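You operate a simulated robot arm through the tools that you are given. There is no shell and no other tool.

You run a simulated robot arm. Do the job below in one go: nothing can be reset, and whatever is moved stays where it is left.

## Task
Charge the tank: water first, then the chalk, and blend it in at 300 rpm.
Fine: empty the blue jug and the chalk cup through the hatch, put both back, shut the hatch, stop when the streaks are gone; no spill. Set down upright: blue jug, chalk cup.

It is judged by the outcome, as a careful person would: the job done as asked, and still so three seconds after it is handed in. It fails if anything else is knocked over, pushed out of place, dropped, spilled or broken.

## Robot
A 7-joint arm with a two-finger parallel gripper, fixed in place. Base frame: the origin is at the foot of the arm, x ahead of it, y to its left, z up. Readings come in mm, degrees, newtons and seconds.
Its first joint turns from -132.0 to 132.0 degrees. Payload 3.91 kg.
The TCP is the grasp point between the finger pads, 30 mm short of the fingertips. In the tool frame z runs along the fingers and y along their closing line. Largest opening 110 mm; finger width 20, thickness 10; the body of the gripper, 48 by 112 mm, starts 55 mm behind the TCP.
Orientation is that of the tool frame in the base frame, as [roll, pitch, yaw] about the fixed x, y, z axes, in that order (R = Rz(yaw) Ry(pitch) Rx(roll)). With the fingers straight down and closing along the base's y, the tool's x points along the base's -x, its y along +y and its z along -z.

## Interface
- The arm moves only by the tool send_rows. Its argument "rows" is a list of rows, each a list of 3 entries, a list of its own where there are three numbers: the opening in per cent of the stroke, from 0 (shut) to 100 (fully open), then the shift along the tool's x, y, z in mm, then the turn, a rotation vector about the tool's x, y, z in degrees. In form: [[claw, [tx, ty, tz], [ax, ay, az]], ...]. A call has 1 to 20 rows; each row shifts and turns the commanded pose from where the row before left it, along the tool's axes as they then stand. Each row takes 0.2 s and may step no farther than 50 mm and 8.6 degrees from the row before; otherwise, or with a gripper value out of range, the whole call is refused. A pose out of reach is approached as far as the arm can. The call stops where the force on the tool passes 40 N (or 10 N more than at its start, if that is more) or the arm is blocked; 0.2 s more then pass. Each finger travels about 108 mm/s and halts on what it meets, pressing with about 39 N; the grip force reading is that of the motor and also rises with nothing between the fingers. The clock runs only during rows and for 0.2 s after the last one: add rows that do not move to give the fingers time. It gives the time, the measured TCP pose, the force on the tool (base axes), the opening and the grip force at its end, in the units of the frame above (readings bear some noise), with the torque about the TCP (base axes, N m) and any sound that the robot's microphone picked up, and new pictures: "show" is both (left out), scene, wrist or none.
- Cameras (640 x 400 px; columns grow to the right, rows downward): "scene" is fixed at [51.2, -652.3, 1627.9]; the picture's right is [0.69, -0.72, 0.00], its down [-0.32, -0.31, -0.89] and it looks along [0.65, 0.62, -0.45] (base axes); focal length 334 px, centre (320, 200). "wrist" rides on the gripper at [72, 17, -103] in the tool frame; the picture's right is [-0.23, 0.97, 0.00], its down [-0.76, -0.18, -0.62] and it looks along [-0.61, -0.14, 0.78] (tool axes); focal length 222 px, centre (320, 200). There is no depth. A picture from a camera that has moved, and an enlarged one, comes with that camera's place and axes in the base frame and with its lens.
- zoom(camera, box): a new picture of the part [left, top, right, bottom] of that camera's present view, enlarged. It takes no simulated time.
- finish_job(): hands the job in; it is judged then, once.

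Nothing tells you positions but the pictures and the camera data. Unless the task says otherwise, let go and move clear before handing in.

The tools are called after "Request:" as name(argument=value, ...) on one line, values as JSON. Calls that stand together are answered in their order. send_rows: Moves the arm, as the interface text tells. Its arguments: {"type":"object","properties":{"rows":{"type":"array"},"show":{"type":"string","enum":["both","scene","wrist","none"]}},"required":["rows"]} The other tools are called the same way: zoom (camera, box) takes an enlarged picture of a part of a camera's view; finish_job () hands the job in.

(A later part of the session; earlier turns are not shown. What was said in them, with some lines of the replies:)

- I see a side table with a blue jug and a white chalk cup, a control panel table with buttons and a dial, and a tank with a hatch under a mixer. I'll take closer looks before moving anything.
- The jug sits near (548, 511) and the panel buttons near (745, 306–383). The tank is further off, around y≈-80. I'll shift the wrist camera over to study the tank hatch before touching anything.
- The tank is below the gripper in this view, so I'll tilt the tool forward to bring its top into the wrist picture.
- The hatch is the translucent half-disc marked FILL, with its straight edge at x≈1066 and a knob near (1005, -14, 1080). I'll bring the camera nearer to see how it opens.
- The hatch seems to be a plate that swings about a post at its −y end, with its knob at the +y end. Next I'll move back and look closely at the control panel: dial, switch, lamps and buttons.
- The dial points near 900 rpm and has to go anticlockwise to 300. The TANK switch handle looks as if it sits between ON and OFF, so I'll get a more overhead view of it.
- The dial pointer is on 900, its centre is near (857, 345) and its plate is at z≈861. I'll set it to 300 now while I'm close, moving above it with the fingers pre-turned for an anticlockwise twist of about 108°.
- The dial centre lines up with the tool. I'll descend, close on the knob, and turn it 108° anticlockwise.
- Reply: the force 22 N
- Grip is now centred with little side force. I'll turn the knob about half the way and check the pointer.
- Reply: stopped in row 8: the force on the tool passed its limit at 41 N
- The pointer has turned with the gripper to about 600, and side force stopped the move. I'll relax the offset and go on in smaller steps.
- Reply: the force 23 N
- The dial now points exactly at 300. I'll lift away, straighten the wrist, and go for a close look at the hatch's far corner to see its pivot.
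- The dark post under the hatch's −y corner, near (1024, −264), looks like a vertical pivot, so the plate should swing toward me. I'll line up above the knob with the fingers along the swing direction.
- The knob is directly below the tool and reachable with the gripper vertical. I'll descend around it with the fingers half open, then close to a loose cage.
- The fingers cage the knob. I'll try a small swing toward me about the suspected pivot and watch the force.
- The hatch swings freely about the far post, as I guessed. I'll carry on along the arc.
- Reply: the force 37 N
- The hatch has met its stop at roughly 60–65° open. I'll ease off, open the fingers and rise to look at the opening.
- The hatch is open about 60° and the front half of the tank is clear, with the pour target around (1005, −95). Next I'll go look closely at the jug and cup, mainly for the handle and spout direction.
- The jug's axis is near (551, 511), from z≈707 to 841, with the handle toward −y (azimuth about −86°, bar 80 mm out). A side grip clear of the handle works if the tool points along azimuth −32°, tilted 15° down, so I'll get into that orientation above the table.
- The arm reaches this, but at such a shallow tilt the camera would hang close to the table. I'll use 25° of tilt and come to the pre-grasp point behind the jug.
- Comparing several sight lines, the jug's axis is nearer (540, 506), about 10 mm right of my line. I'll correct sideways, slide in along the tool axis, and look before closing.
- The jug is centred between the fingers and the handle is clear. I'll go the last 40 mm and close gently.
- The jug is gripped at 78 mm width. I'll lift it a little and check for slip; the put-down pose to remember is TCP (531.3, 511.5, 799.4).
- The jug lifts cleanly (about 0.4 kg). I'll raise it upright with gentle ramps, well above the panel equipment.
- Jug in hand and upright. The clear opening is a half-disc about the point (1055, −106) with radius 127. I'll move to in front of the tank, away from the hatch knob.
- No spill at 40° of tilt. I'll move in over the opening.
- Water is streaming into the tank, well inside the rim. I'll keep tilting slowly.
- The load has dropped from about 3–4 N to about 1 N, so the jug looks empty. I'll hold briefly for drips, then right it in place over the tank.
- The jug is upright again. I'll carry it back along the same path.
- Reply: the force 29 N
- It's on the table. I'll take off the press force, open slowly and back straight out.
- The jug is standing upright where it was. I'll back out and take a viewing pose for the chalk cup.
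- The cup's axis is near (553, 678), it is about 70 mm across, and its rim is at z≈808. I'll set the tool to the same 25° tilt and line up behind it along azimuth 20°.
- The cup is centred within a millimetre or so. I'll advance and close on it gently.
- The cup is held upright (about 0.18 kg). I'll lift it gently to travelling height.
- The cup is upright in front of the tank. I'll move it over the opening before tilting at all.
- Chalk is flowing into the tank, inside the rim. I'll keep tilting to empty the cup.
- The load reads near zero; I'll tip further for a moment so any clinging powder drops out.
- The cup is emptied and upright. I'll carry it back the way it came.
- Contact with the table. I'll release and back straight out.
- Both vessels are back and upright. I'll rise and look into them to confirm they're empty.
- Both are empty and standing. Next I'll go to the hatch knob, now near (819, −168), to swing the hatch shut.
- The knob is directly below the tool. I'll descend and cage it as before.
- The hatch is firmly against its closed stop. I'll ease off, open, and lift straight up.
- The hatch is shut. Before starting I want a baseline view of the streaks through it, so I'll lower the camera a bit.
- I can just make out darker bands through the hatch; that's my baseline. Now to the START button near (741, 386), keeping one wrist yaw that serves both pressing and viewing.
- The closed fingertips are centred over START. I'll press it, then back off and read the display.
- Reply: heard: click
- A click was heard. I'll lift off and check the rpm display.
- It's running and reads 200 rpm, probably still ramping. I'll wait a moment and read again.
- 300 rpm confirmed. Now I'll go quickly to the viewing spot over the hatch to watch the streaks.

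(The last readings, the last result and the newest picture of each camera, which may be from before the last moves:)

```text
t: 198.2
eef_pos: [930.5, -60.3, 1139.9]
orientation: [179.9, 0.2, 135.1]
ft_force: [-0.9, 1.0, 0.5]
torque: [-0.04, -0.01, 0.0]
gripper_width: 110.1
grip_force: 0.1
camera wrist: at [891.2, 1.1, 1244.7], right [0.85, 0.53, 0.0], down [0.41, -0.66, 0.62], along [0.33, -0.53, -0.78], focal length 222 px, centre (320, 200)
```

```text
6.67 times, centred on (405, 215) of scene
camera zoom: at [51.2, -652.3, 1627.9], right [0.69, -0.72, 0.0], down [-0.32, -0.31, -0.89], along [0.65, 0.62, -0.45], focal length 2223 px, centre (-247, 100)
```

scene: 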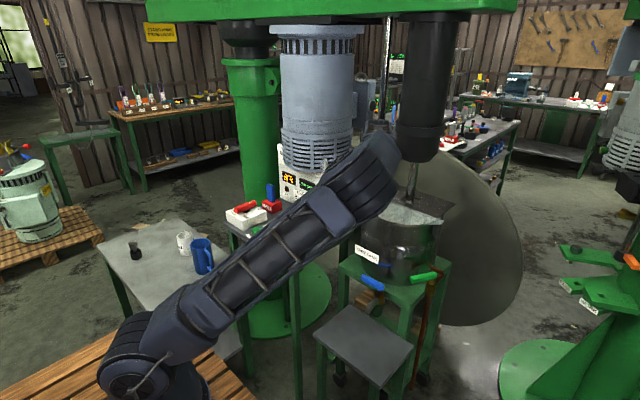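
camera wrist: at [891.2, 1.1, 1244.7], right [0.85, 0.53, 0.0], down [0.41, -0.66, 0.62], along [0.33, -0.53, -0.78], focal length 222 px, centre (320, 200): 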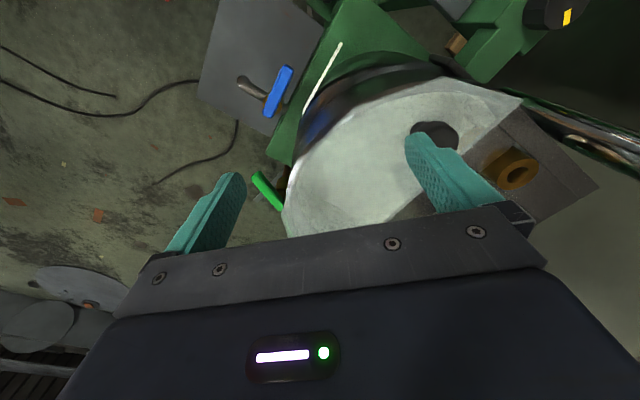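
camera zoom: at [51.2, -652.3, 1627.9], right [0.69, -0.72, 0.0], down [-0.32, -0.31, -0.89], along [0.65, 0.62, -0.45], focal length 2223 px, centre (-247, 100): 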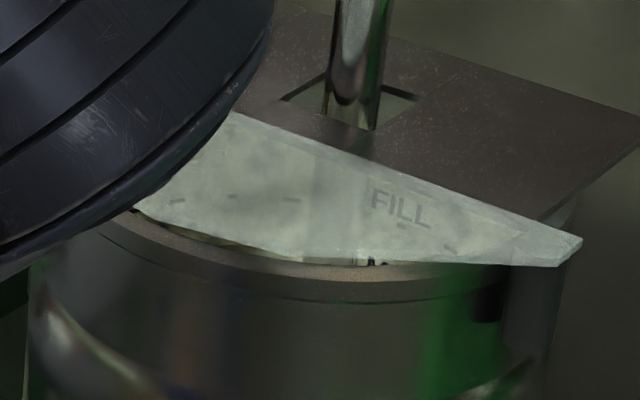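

Request:
zoom(camera="wrist", box=[320, 110, 400, 160])

Request:
zoom(camera="wrist", box=[310, 150, 390, 205])

```text
8.00 times, centred on (360, 135) of wrist
camera zoom: at [891.2, 1.1, 1244.7], right [0.85, 0.53, 0.0], down [0.41, -0.66, 0.62], along [0.33, -0.53, -0.78], focal length 1777 px, centre (0, 720)
```

zoom: 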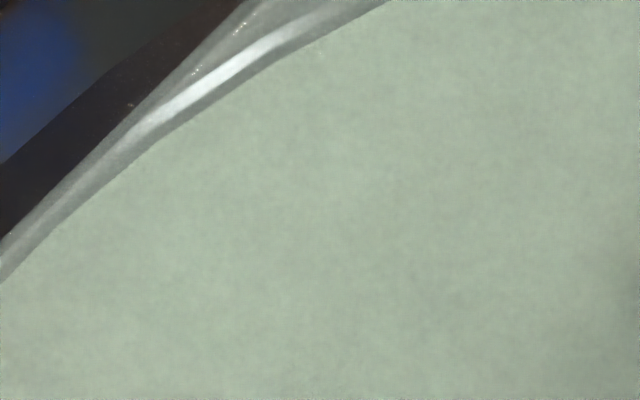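

```text
7.27 times, centred on (350, 178) of wrist
camera zoom: at [891.2, 1.1, 1244.7], right [0.85, 0.53, 0.0], down [0.41, -0.66, 0.62], along [0.33, -0.53, -0.78], focal length 1615 px, centre (102, 364)
```

zoom: 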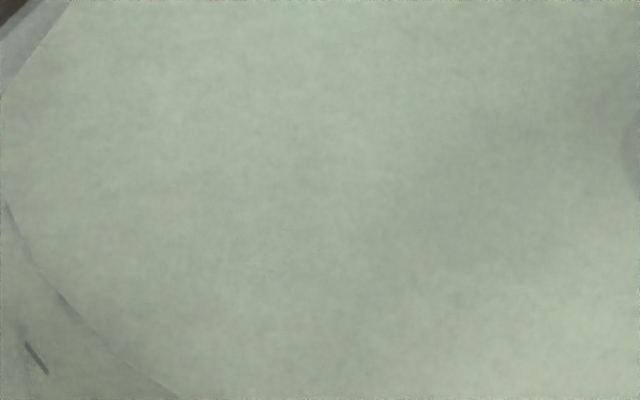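

Request:
send_rows(rows=[[100, [0, 0, 0], [0, 0, 0]], [100, [0, 0, 0], [0, 0, 0]], [100, [0, 0, 0], [0, 0, 0]], [100, [0, 0, 0], [0, 0, 0]]], show="wrist")

Request:
zoom(camera="wrist", box=[300, 100, 410, 200])

Request:
zoom(camera="wrist", box=[310, 150, 390, 205])

Request:
zoom(camera="wrist", box=[320, 110, 400, 160])

Request:
zoom(camera="scene", box=[265, 150, 365, 220])

```text
t: 199.2
eef_pos: [930.5, -61.2, 1140.7]
orientation: [179.8, 0.2, 135.0]
ft_force: [0.0, -0.2, 0.3]
torque: [-0.01, -0.01, 0.01]
gripper_width: 109.8
grip_force: 0.1
camera wrist: at [891.4, 0.6, 1244.4], right [0.85, 0.53, 0.0], down [0.41, -0.66, 0.62], along [0.33, -0.53, -0.78], focal length 222 px, centre (320, 200)
```

wrist: 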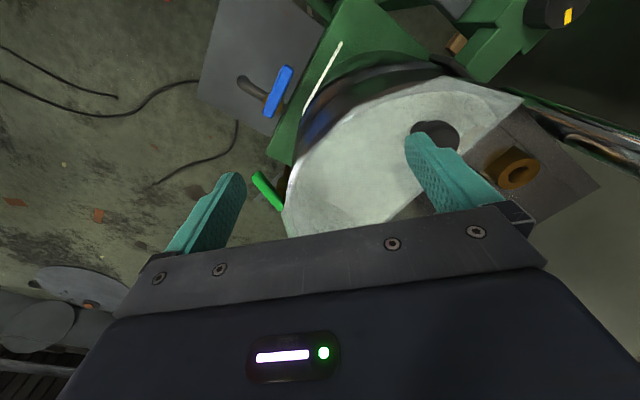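

```text
4.00 times, centred on (355, 150) of wrist
camera zoom: at [891.4, 0.6, 1244.4], right [0.85, 0.53, 0.0], down [0.41, -0.66, 0.62], along [0.33, -0.53, -0.78], focal length 888 px, centre (180, 400)
```

zoom: 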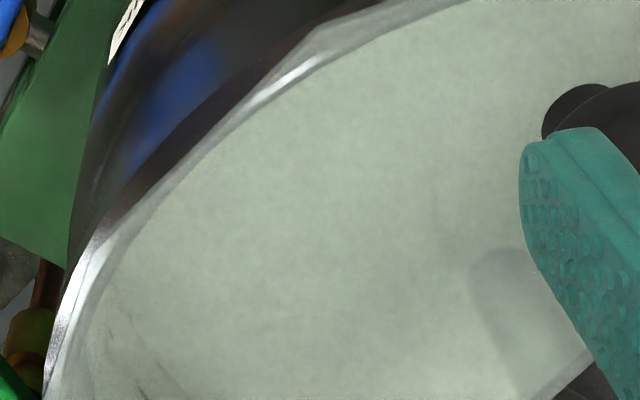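

```text
7.27 times, centred on (350, 178) of wrist
camera zoom: at [891.4, 0.6, 1244.4], right [0.85, 0.53, 0.0], down [0.41, -0.66, 0.62], along [0.33, -0.53, -0.78], focal length 1615 px, centre (102, 364)
```

zoom: 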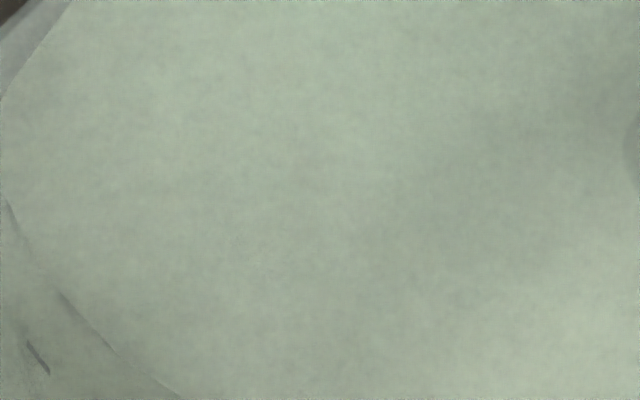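

```text
8.00 times, centred on (360, 135) of wrist
camera zoom: at [891.4, 0.6, 1244.4], right [0.85, 0.53, 0.0], down [0.41, -0.66, 0.62], along [0.33, -0.53, -0.78], focal length 1777 px, centre (0, 720)
```

zoom: 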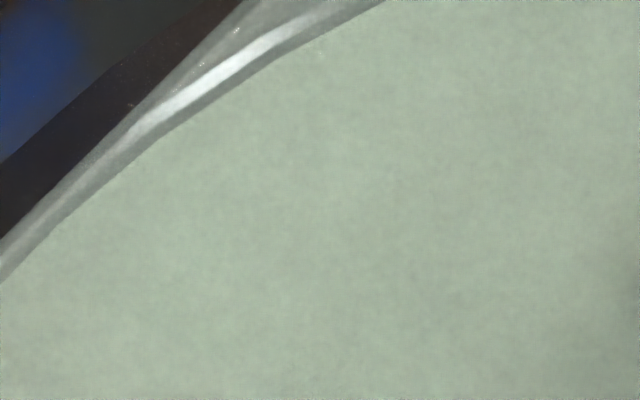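

```text
5.71 times, centred on (315, 185) of scene
camera zoom: at [51.2, -652.3, 1627.9], right [0.69, -0.72, 0.0], down [-0.32, -0.31, -0.89], along [0.65, 0.62, -0.45], focal length 1906 px, centre (349, 286)
```

zoom: 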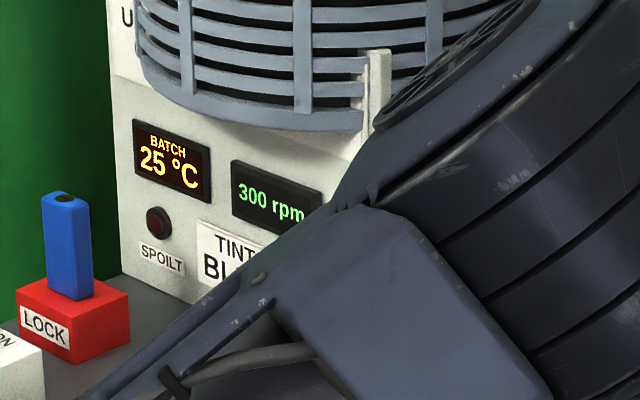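

The view looks nearly uniform, but I need a like-for-like comparison with my baseline, so I'll go back to the same viewing pose as before the start.

Request:
send_rows(rows=[[100, [-5.7, 33.9, 0], [0, 0, 7]], [100, [-7, 32, 0], [0, 0, 7]], [100, [0, 0, 0], [0, 0, 7]], [100, [0, 0, 0], [0, 0, 7]], [100, [0, 0, 0], [0, 0, 7]], [100, [0, 0, 0], [0, 0, 7]], [100, [0, 0, 0], [0, 0, 0]]], show="wrist")

Request:
zoom(camera="wrist", box=[330, 30, 400, 90])

Request:
zoom(camera="wrist", box=[340, 100, 410, 200])

Request:
zoom(camera="wrist", box=[250, 40, 420, 220])

Request:
zoom(camera="scene", box=[265, 150, 365, 220])

```text
t: 200.8
eef_pos: [988.4, -26.8, 1141.3]
orientation: [179.7, 0.0, 92.9]
ft_force: [0.2, 0.0, -1.1]
torque: [0.02, -0.03, -0.01]
gripper_width: 110.2
grip_force: 0.2
camera wrist: at [1001.0, 45.8, 1245.3], right [0.98, -0.18, 0.0], down [-0.14, -0.77, 0.62], along [-0.11, -0.61, -0.78], focal length 222 px, centre (320, 200)
```

wrist: 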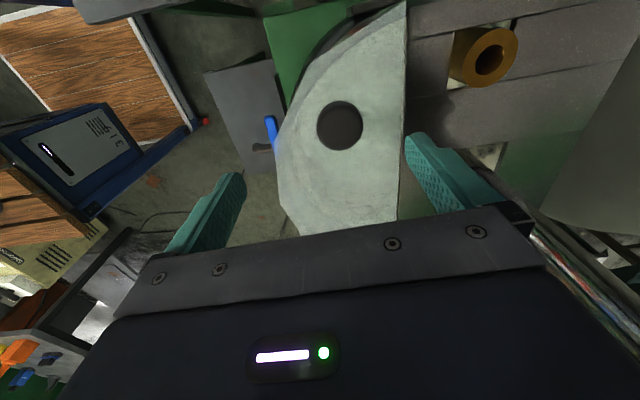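

```text
6.67 times, centred on (365, 60) of wrist
camera zoom: at [1001.0, 45.8, 1245.3], right [0.98, -0.18, 0.0], down [-0.14, -0.77, 0.62], along [-0.11, -0.61, -0.78], focal length 1481 px, centre (20, 1133)
```

zoom: 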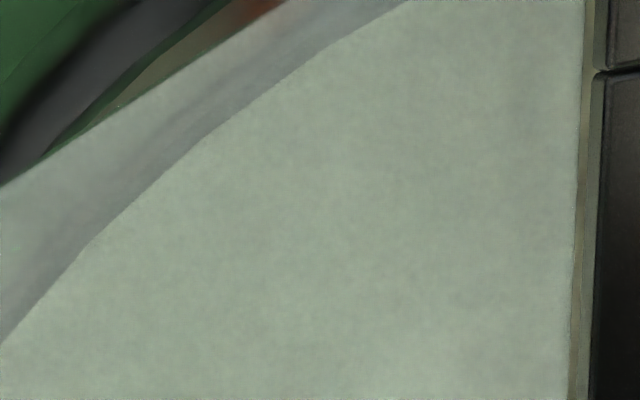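

```text
4.00 times, centred on (375, 150) of wrist
camera zoom: at [1001.0, 45.8, 1245.3], right [0.98, -0.18, 0.0], down [-0.14, -0.77, 0.62], along [-0.11, -0.61, -0.78], focal length 888 px, centre (100, 400)
```

zoom: 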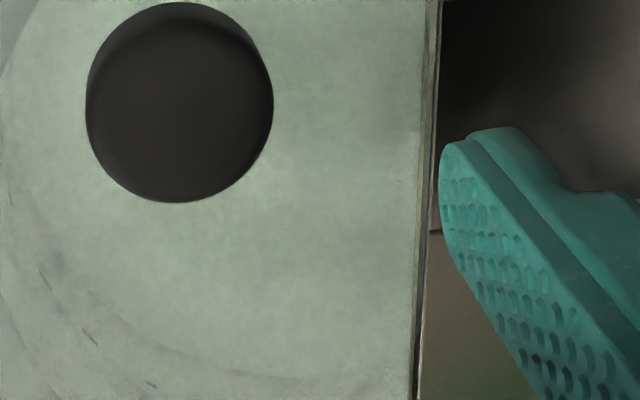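

```text
2.22 times, centred on (335, 130) of wrist
camera zoom: at [1001.0, 45.8, 1245.3], right [0.98, -0.18, 0.0], down [-0.14, -0.77, 0.62], along [-0.11, -0.61, -0.78], focal length 494 px, centre (287, 356)
```

zoom: 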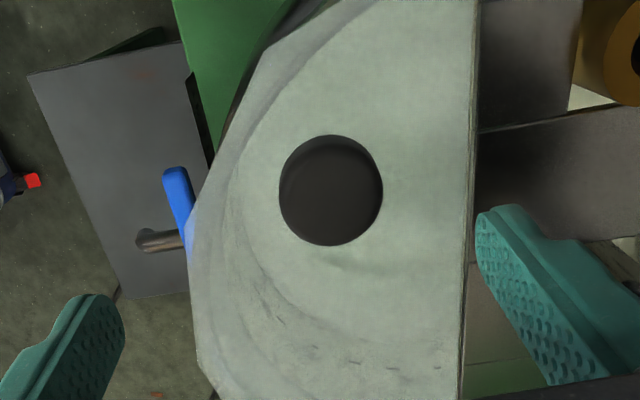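

```text
5.71 times, centred on (315, 185) of scene
camera zoom: at [51.2, -652.3, 1627.9], right [0.69, -0.72, 0.0], down [-0.32, -0.31, -0.89], along [0.65, 0.62, -0.45], focal length 1906 px, centre (349, 286)
```

zoom: 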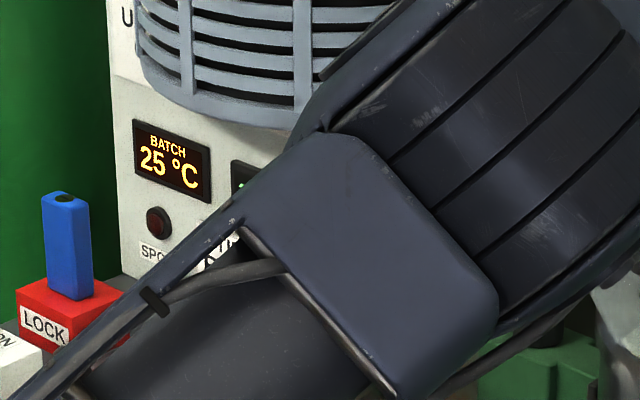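

Request:
zoom(camera="wrist", box=[440, 60, 540, 200])

Request:
zoom(camera="wrist", box=[340, 10, 410, 70])

```text
2.86 times, centred on (490, 130) of wrist
camera zoom: at [1001.0, 45.8, 1245.3], right [0.98, -0.18, 0.0], down [-0.14, -0.77, 0.62], along [-0.11, -0.61, -0.78], focal length 635 px, centre (-166, 400)
```

zoom: 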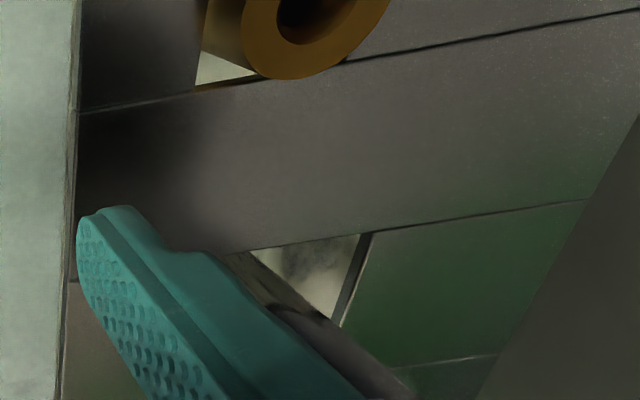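

```text
6.67 times, centred on (375, 40) of wrist
camera zoom: at [1001.0, 45.8, 1245.3], right [0.98, -0.18, 0.0], down [-0.14, -0.77, 0.62], along [-0.11, -0.61, -0.78], focal length 1481 px, centre (-47, 1267)
```

zoom: 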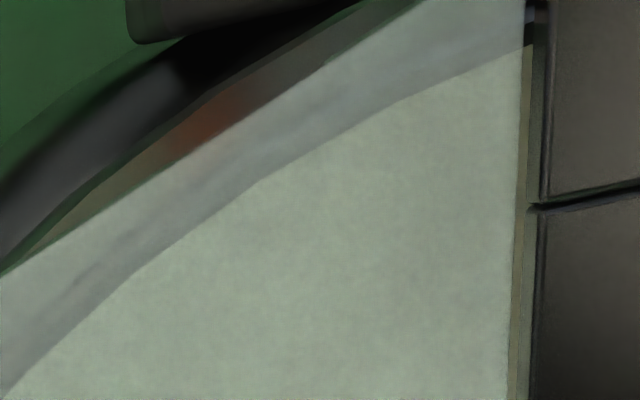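

The liquid under the hatch now looks even; the dark bands from the baseline are gone. I'll go straight to STOP at (740, 306) and press it.

Request:
send_rows(rows=[[50, [34.53, -23.12, 18.1], [0, 0, -7]], [0, [37.09, -18.74, 18.1], [0, 0, -7]], [0, [39.1, -14.08, 18.1], [0, 0, -7]], [0, [40.53, -9.21, 18.1], [0, 0, -7]], [0, [41.35, -4.21, 18.1], [0, 0, -7]], [0, [41.55, 0.87, 18.1], [0, 0, -7]], [0, [41.13, 5.93, 18.1], [0, 0, 0]], [0, [41.13, 5.93, 18.1], [0, 0, 0]], [0, [41.13, 5.93, 18.1], [0, 0, 0]], [0, [41.13, 5.93, 18.1], [0, 0, 0]], [0, [0, 0, 27], [0, 0, 0]], [0, [0, 0, 22], [0, 0, 0]], [0, [0, 0, 6], [0, 0, 0]], [0, [0, 0, 4], [0, 0, 0]], [0, [0, 0, 3], [0, 0, 0]], [0, [0, 0, 0], [0, 0, 0]]], show="both")

```text
t: 204.2
eef_pos: [741.0, 304.1, 897.9]
orientation: [179.7, 0.2, 135.0]
ft_force: [0.7, -10.4, 34.5]
torque: [-0.28, -0.02, 0.01]
gripper_width: 0.1
grip_force: 37.8
heard: click
camera wrist: at [700.7, 367.5, 1001.7], right [0.85, 0.53, 0.01], down [0.41, -0.67, 0.63], along [0.33, -0.53, -0.78], focal length 222 px, centre (320, 200)
```

scene: 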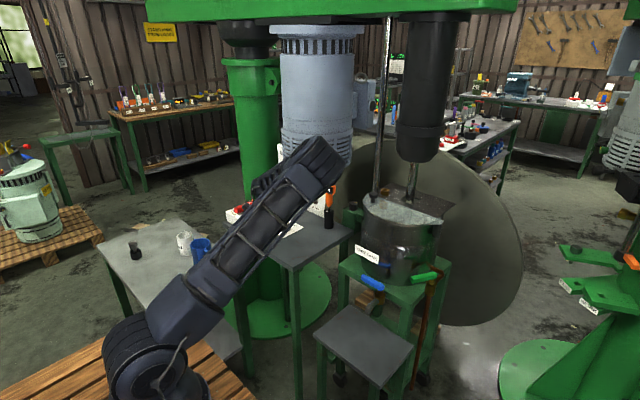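
wrist: 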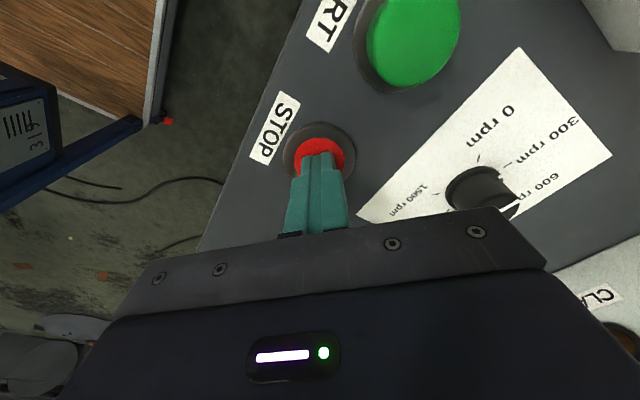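

STOP clicked. I'll lift away and confirm that the speed falls to 0 and no lamp is lit.

Request:
send_rows(rows=[[0, [0, 0, -15], [0, 0, 0]], [0, [0, 0, -40], [0, 0, 0]], [0, [0, 0, -45], [0, 0, 0]], [0, [-38.3, -9.5, -20], [0, 0, 0]], [0, [0, 0, 0], [0, 0, 0]]], show="both")

Request:
zoom(camera="wrist", box=[440, 80, 640, 280])

Request:
zoom(camera="scene", box=[225, 150, 365, 250])

```text
t: 205.3
eef_pos: [758.5, 271.5, 1015.7]
orientation: [179.8, 0.2, 134.9]
ft_force: [0.3, -0.4, 1.2]
torque: [0.0, -0.02, -0.01]
gripper_width: 0.2
grip_force: 37.6
camera wrist: at [719.6, 334.0, 1119.8], right [0.85, 0.53, 0.0], down [0.41, -0.66, 0.62], along [0.33, -0.53, -0.78], focal length 222 px, centre (320, 200)
```

scene: 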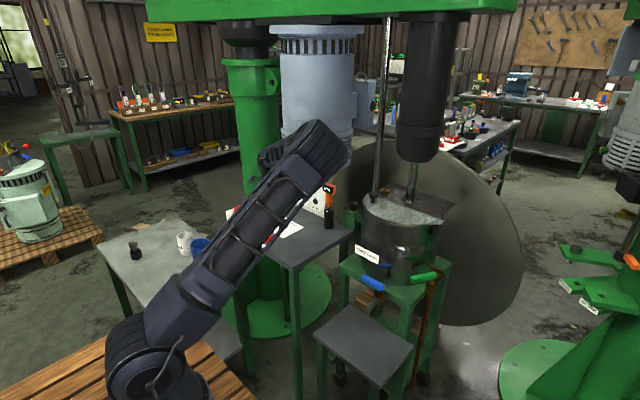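
wrist: 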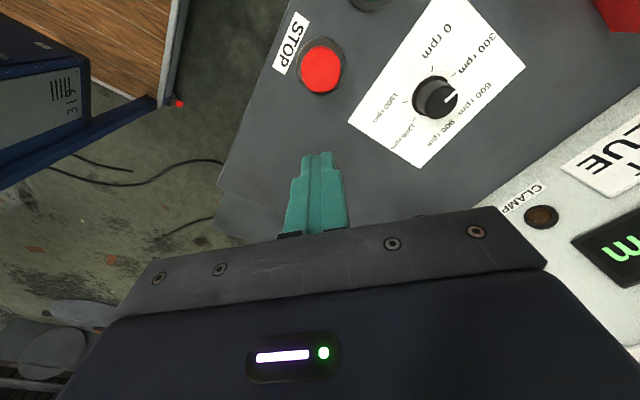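

```text
2.00 times, centred on (540, 180) of wrist
camera zoom: at [719.6, 334.0, 1119.8], right [0.85, 0.53, 0.0], down [0.41, -0.66, 0.62], along [0.33, -0.53, -0.78], focal length 444 px, centre (-120, 240)
```

zoom: 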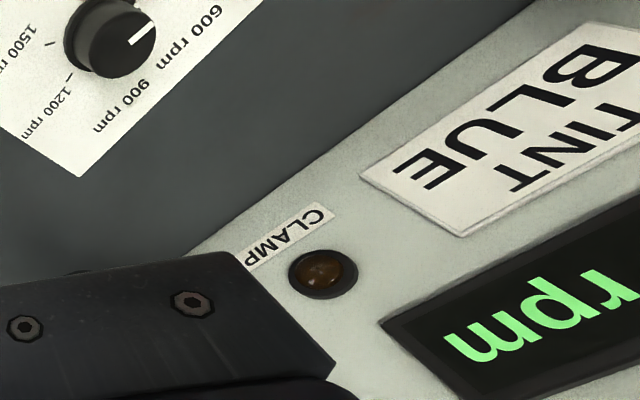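

```text
4.00 times, centred on (295, 200) of scene
camera zoom: at [51.2, -652.3, 1627.9], right [0.69, -0.72, 0.0], down [-0.32, -0.31, -0.89], along [0.65, 0.62, -0.45], focal length 1334 px, centre (420, 200)
```

zoom: 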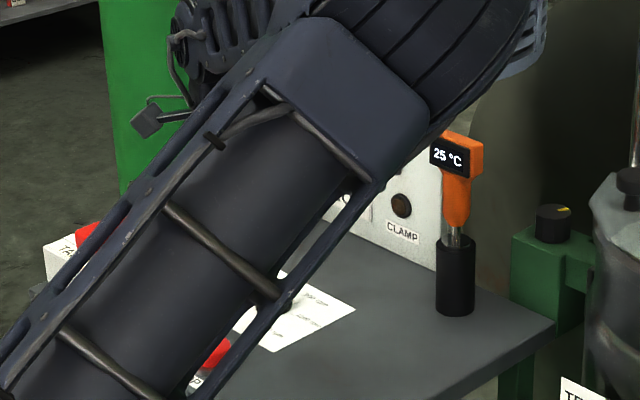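

I'll return to the baseline viewing pose and check the liquid carefully with the mixer stopped.

Request:
send_rows(rows=[[50, [-40.81, -4.95, -13.8], [0, 0, 7]], [100, [-41.11, 0.06, -13.8], [0, 0, 7]], [100, [-40.79, 5.07, -13.8], [0, 0, 7]], [100, [-39.87, 10, -13.8], [0, 0, 7]], [100, [-38.35, 14.79, -13.8], [0, 0, 7]], [100, [-36.27, 19.35, -13.8], [0, 0, 7]], [100, [-33.64, 23.63, -13.8], [0, 0, 0]], [100, [-33.64, 23.63, -13.8], [0, 0, 0]], [100, [-33.64, 23.63, -13.8], [0, 0, 0]], [100, [0, 0, 0], [0, 0, 0]]], show="both")

Request:
zoom(camera="wrist", box=[330, 30, 400, 90])

Request:
zoom(camera="wrist", box=[340, 100, 410, 200])

Request:
zoom(camera="wrist", box=[250, 40, 420, 220])

Request:
zoom(camera="scene", box=[265, 150, 365, 220])

```text
t: 207.6
eef_pos: [987.7, -20.8, 1142.2]
orientation: [179.7, 0.0, 93.0]
ft_force: [-0.6, -0.3, -0.1]
torque: [-0.01, 0.0, 0.04]
gripper_width: 110.0
grip_force: 0.0
camera wrist: at [1000.6, 52.7, 1247.0], right [0.98, -0.18, 0.0], down [-0.14, -0.77, 0.62], along [-0.11, -0.61, -0.78], focal length 222 px, centre (320, 200)
```

scene: 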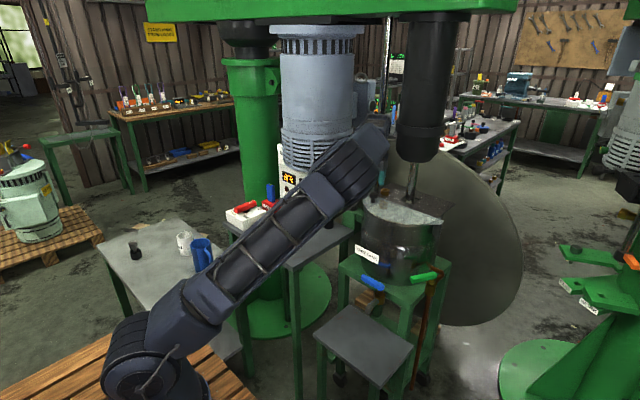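
wrist: 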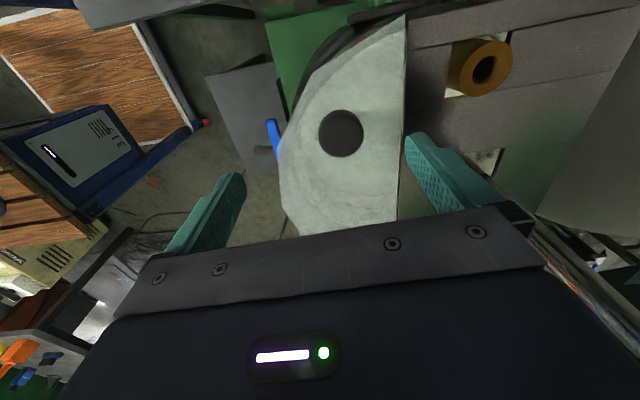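

```text
6.67 times, centred on (365, 60) of wrist
camera zoom: at [1000.6, 52.7, 1247.0], right [0.98, -0.18, 0.0], down [-0.14, -0.77, 0.62], along [-0.11, -0.61, -0.78], focal length 1481 px, centre (20, 1133)
```

zoom: 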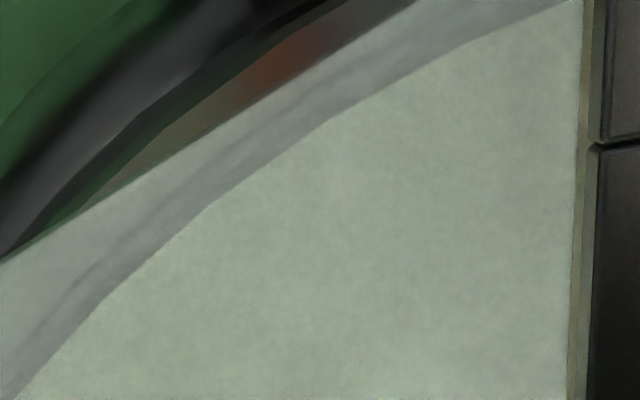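

```text
4.00 times, centred on (375, 150) of wrist
camera zoom: at [1000.6, 52.7, 1247.0], right [0.98, -0.18, 0.0], down [-0.14, -0.77, 0.62], along [-0.11, -0.61, -0.78], focal length 888 px, centre (100, 400)
```

zoom: 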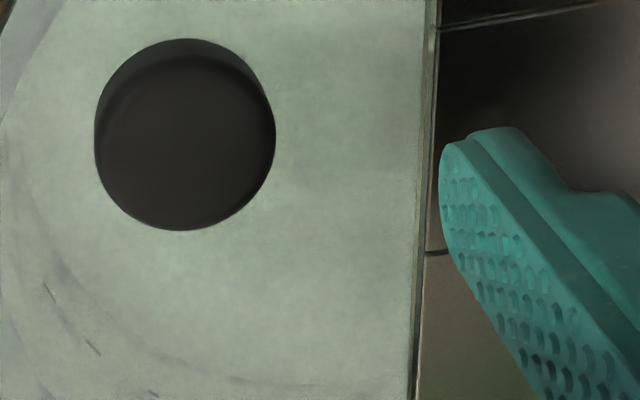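

```text
2.22 times, centred on (335, 130) of wrist
camera zoom: at [1000.6, 52.7, 1247.0], right [0.98, -0.18, 0.0], down [-0.14, -0.77, 0.62], along [-0.11, -0.61, -0.78], focal length 494 px, centre (287, 356)
```

zoom: 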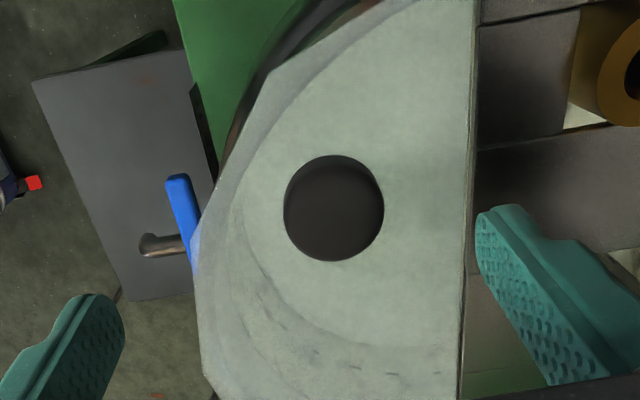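

```text
5.71 times, centred on (315, 185) of scene
camera zoom: at [51.2, -652.3, 1627.9], right [0.69, -0.72, 0.0], down [-0.32, -0.31, -0.89], along [0.65, 0.62, -0.45], focal length 1906 px, centre (349, 286)
```

zoom: 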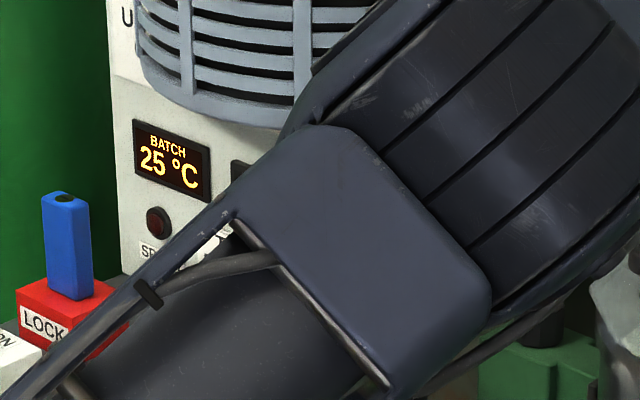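

Through the hatch the liquid looks even and the SPOILT lamp is off. For a direct look not through the frosted hatch, I'll shift so the camera can see down the slot around the shaft.

Request:
send_rows(rows=[[100, [-37.3, -2, 0], [0, 0, 0]], [100, [-37.3, -2, 0], [0, 0, 0]], [100, [-37.3, -2, 0], [0, 0, 0]], [100, [0, 0, 0], [0, 0, 0]]], show="both")

Request:
zoom(camera="wrist", box=[400, 10, 540, 120])

Request:
zoom(camera="wrist", box=[280, 0, 420, 200])

```text
t: 208.6
eef_pos: [987.8, -132.0, 1141.4]
orientation: [179.7, 0.0, 93.0]
ft_force: [0.5, 1.0, 0.8]
torque: [0.01, 0.0, 0.01]
gripper_width: 110.1
grip_force: 0.0
camera wrist: at [1000.5, -59.7, 1245.8], right [0.98, -0.18, 0.0], down [-0.14, -0.77, 0.62], along [-0.11, -0.61, -0.78], focal length 222 px, centre (320, 200)
```

scene: 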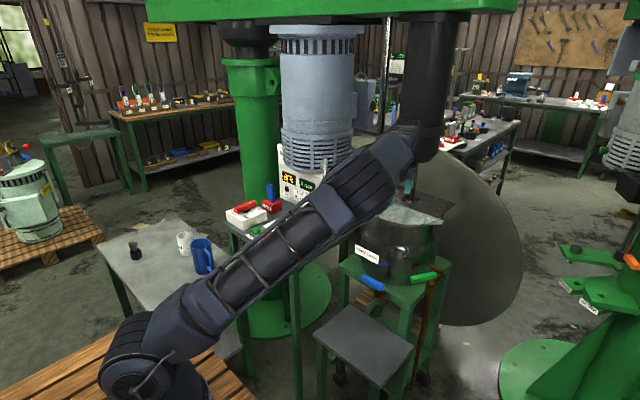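
wrist: 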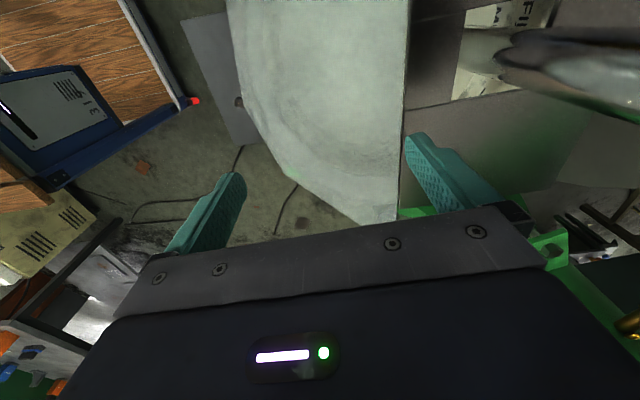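

```text
3.64 times, centred on (470, 65) of wrist
camera zoom: at [1000.5, -59.7, 1245.8], right [0.98, -0.18, 0.0], down [-0.14, -0.77, 0.62], along [-0.11, -0.61, -0.78], focal length 808 px, centre (-226, 691)
```

zoom: 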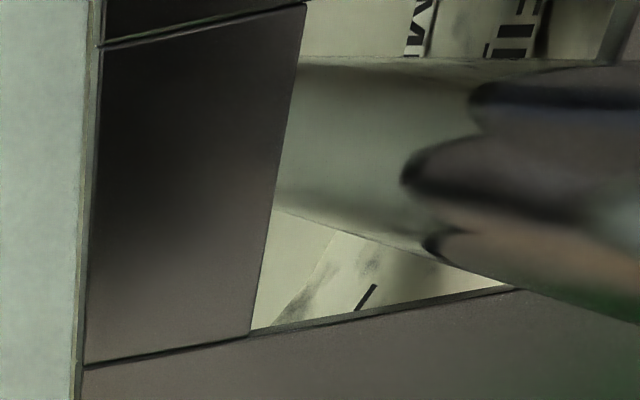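

```text
2.00 times, centred on (350, 100) of wrist
camera zoom: at [1000.5, -59.7, 1245.8], right [0.98, -0.18, 0.0], down [-0.14, -0.77, 0.62], along [-0.11, -0.61, -0.78], focal length 444 px, centre (260, 400)
```

zoom: 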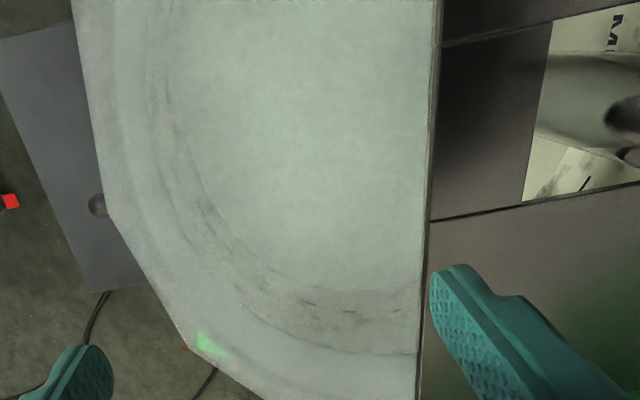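

The liquid seen directly through the slot is one even colour with no bands. I'll confirm the display and then retreat.

Request:
zoom(camera="scene", box=[265, 150, 365, 220])

Request:
zoom(camera="scene", box=[100, 210, 260, 300])

```text
5.71 times, centred on (315, 185) of scene
camera zoom: at [51.2, -652.3, 1627.9], right [0.69, -0.72, 0.0], down [-0.32, -0.31, -0.89], along [0.65, 0.62, -0.45], focal length 1906 px, centre (349, 286)
```

zoom: 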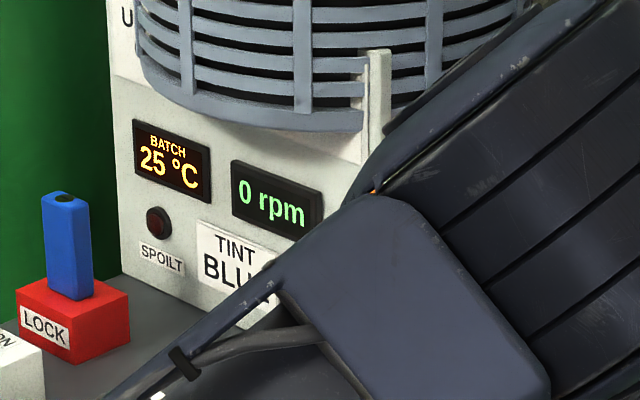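

```text
4.00 times, centred on (180, 255) of scene
camera zoom: at [51.2, -652.3, 1627.9], right [0.69, -0.72, 0.0], down [-0.32, -0.31, -0.89], along [0.65, 0.62, -0.45], focal length 1334 px, centre (880, -20)
```

zoom: 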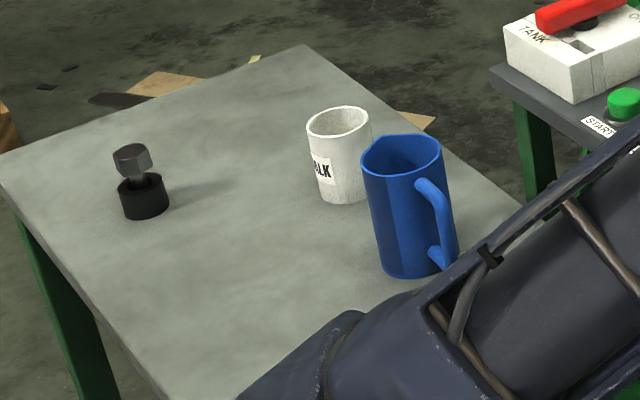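

0 rpm, SPOILT off, both vessels standing, hatch shut. I'll move clear of the tank and make a last check.

Request:
send_rows(rows=[[100, [17, -36.7, 0], [0, 0, 0]], [100, [17, -36.7, 0], [0, 0, 0]], [100, [17, -36.7, 0], [0, 0, 0]], [100, [17, -36.7, 0], [0, 0, 0]], [100, [0, -35, -30], [0, 0, 0]], [100, [0, -35, -30], [0, 0, 0]], [100, [0, -35, -30], [0, 0, 0]], [100, [0, 0, 0], [0, 0, 0]], [100, [0, 0, 0], [0, 0, 0]]], show="both")

Request:
zoom(camera="scene", box=[340, 150, 460, 270])

Request:
zoom(camera="scene", box=[100, 180, 340, 320])

```text
t: 210.6
eef_pos: [732.1, -77.0, 1228.8]
orientation: [179.7, -0.1, 93.0]
ft_force: [0.6, -0.3, -0.7]
torque: [-0.02, 0.02, -0.03]
gripper_width: 110.2
grip_force: 0.0
camera wrist: at [744.6, -4.0, 1334.0], right [0.98, -0.18, 0.0], down [-0.14, -0.77, 0.62], along [-0.11, -0.61, -0.78], focal length 222 px, centre (320, 200)
```

scene: 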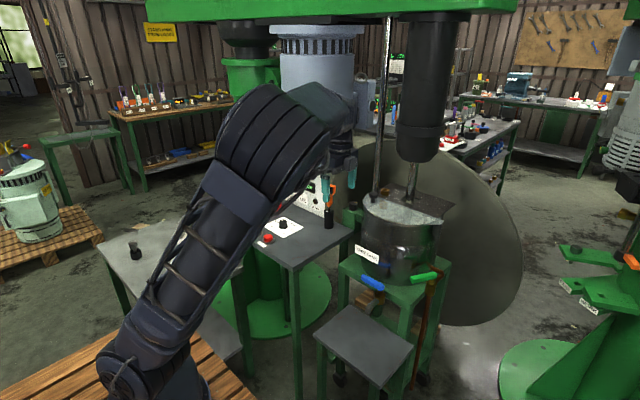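
wrist: 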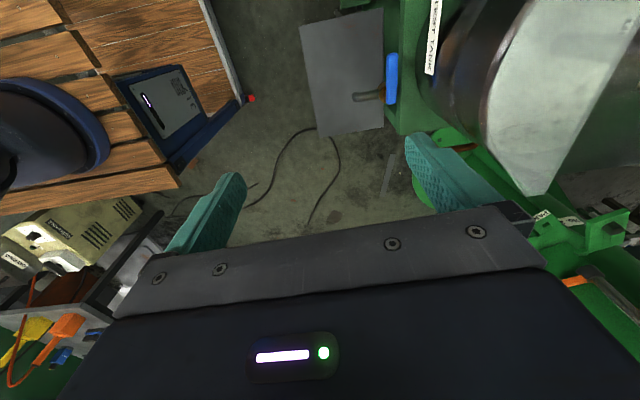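

```text
3.33 times, centred on (400, 210) of scene
camera zoom: at [51.2, -652.3, 1627.9], right [0.69, -0.72, 0.0], down [-0.32, -0.31, -0.89], along [0.65, 0.62, -0.45], focal length 1112 px, centre (53, 167)
```

zoom: 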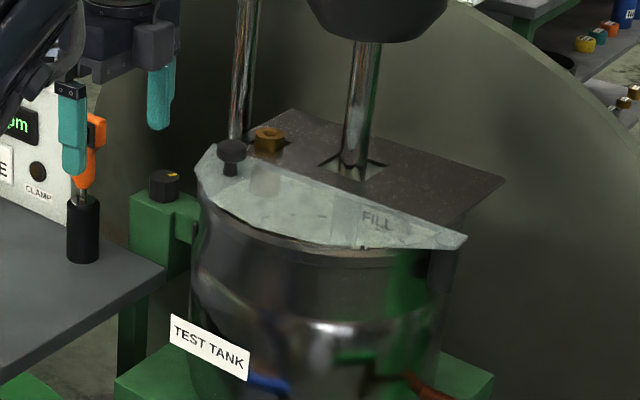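

```text
2.67 times, centred on (220, 250) of scene
camera zoom: at [51.2, -652.3, 1627.9], right [0.69, -0.72, 0.0], down [-0.32, -0.31, -0.89], along [0.65, 0.62, -0.45], focal length 889 px, centre (587, 67)
```

zoom: 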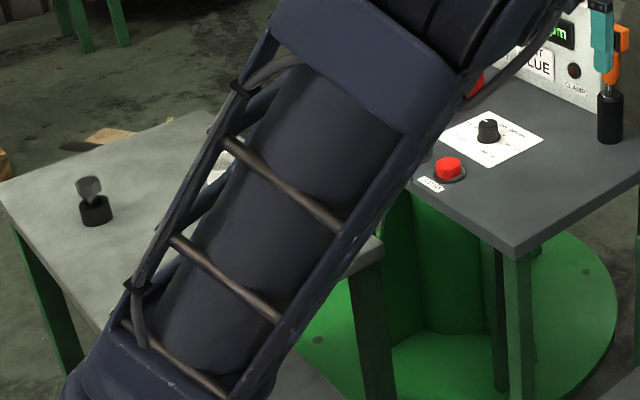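

The tank is charged and blended. Both vessels are back upright, the hatch knob is where it was when shut at the start, the mixer is at 0 rpm, and the arm is clear, so I'm handing in.

Request:
finish_job()

```text
The job is handed in.
```

The tank is charged with the water and then the chalk, blended at 300 rpm, and stopped; the job is handed in.

- **Pouring:** I emptied the blue jug first and then the chalk cup through the hatch. Neither stream left the opening, and I saw no spill. A look inside both afterwards showed them empty.
- **Put back:** the jug and the cup are standing upright where they were.
- **Hatch:** it is swung shut against its stop, with its knob in the same place as at the start.
- **Blending:** the dial was on 900 rpm, so I turned it to 300 before starting. The display read 300 rpm while it ran. From pressing START to STOP was about 11 seconds.
- **Streaks:** the hatch is frosted, so I checked again after stopping, through the open slot by the shaft. The part of the liquid I could see there was one even colour.
- **At the end:** the display read 0 rpm, the SPOILT lamp was off, and the arm was clear of the tank.

The dial is left at 300 rpm.
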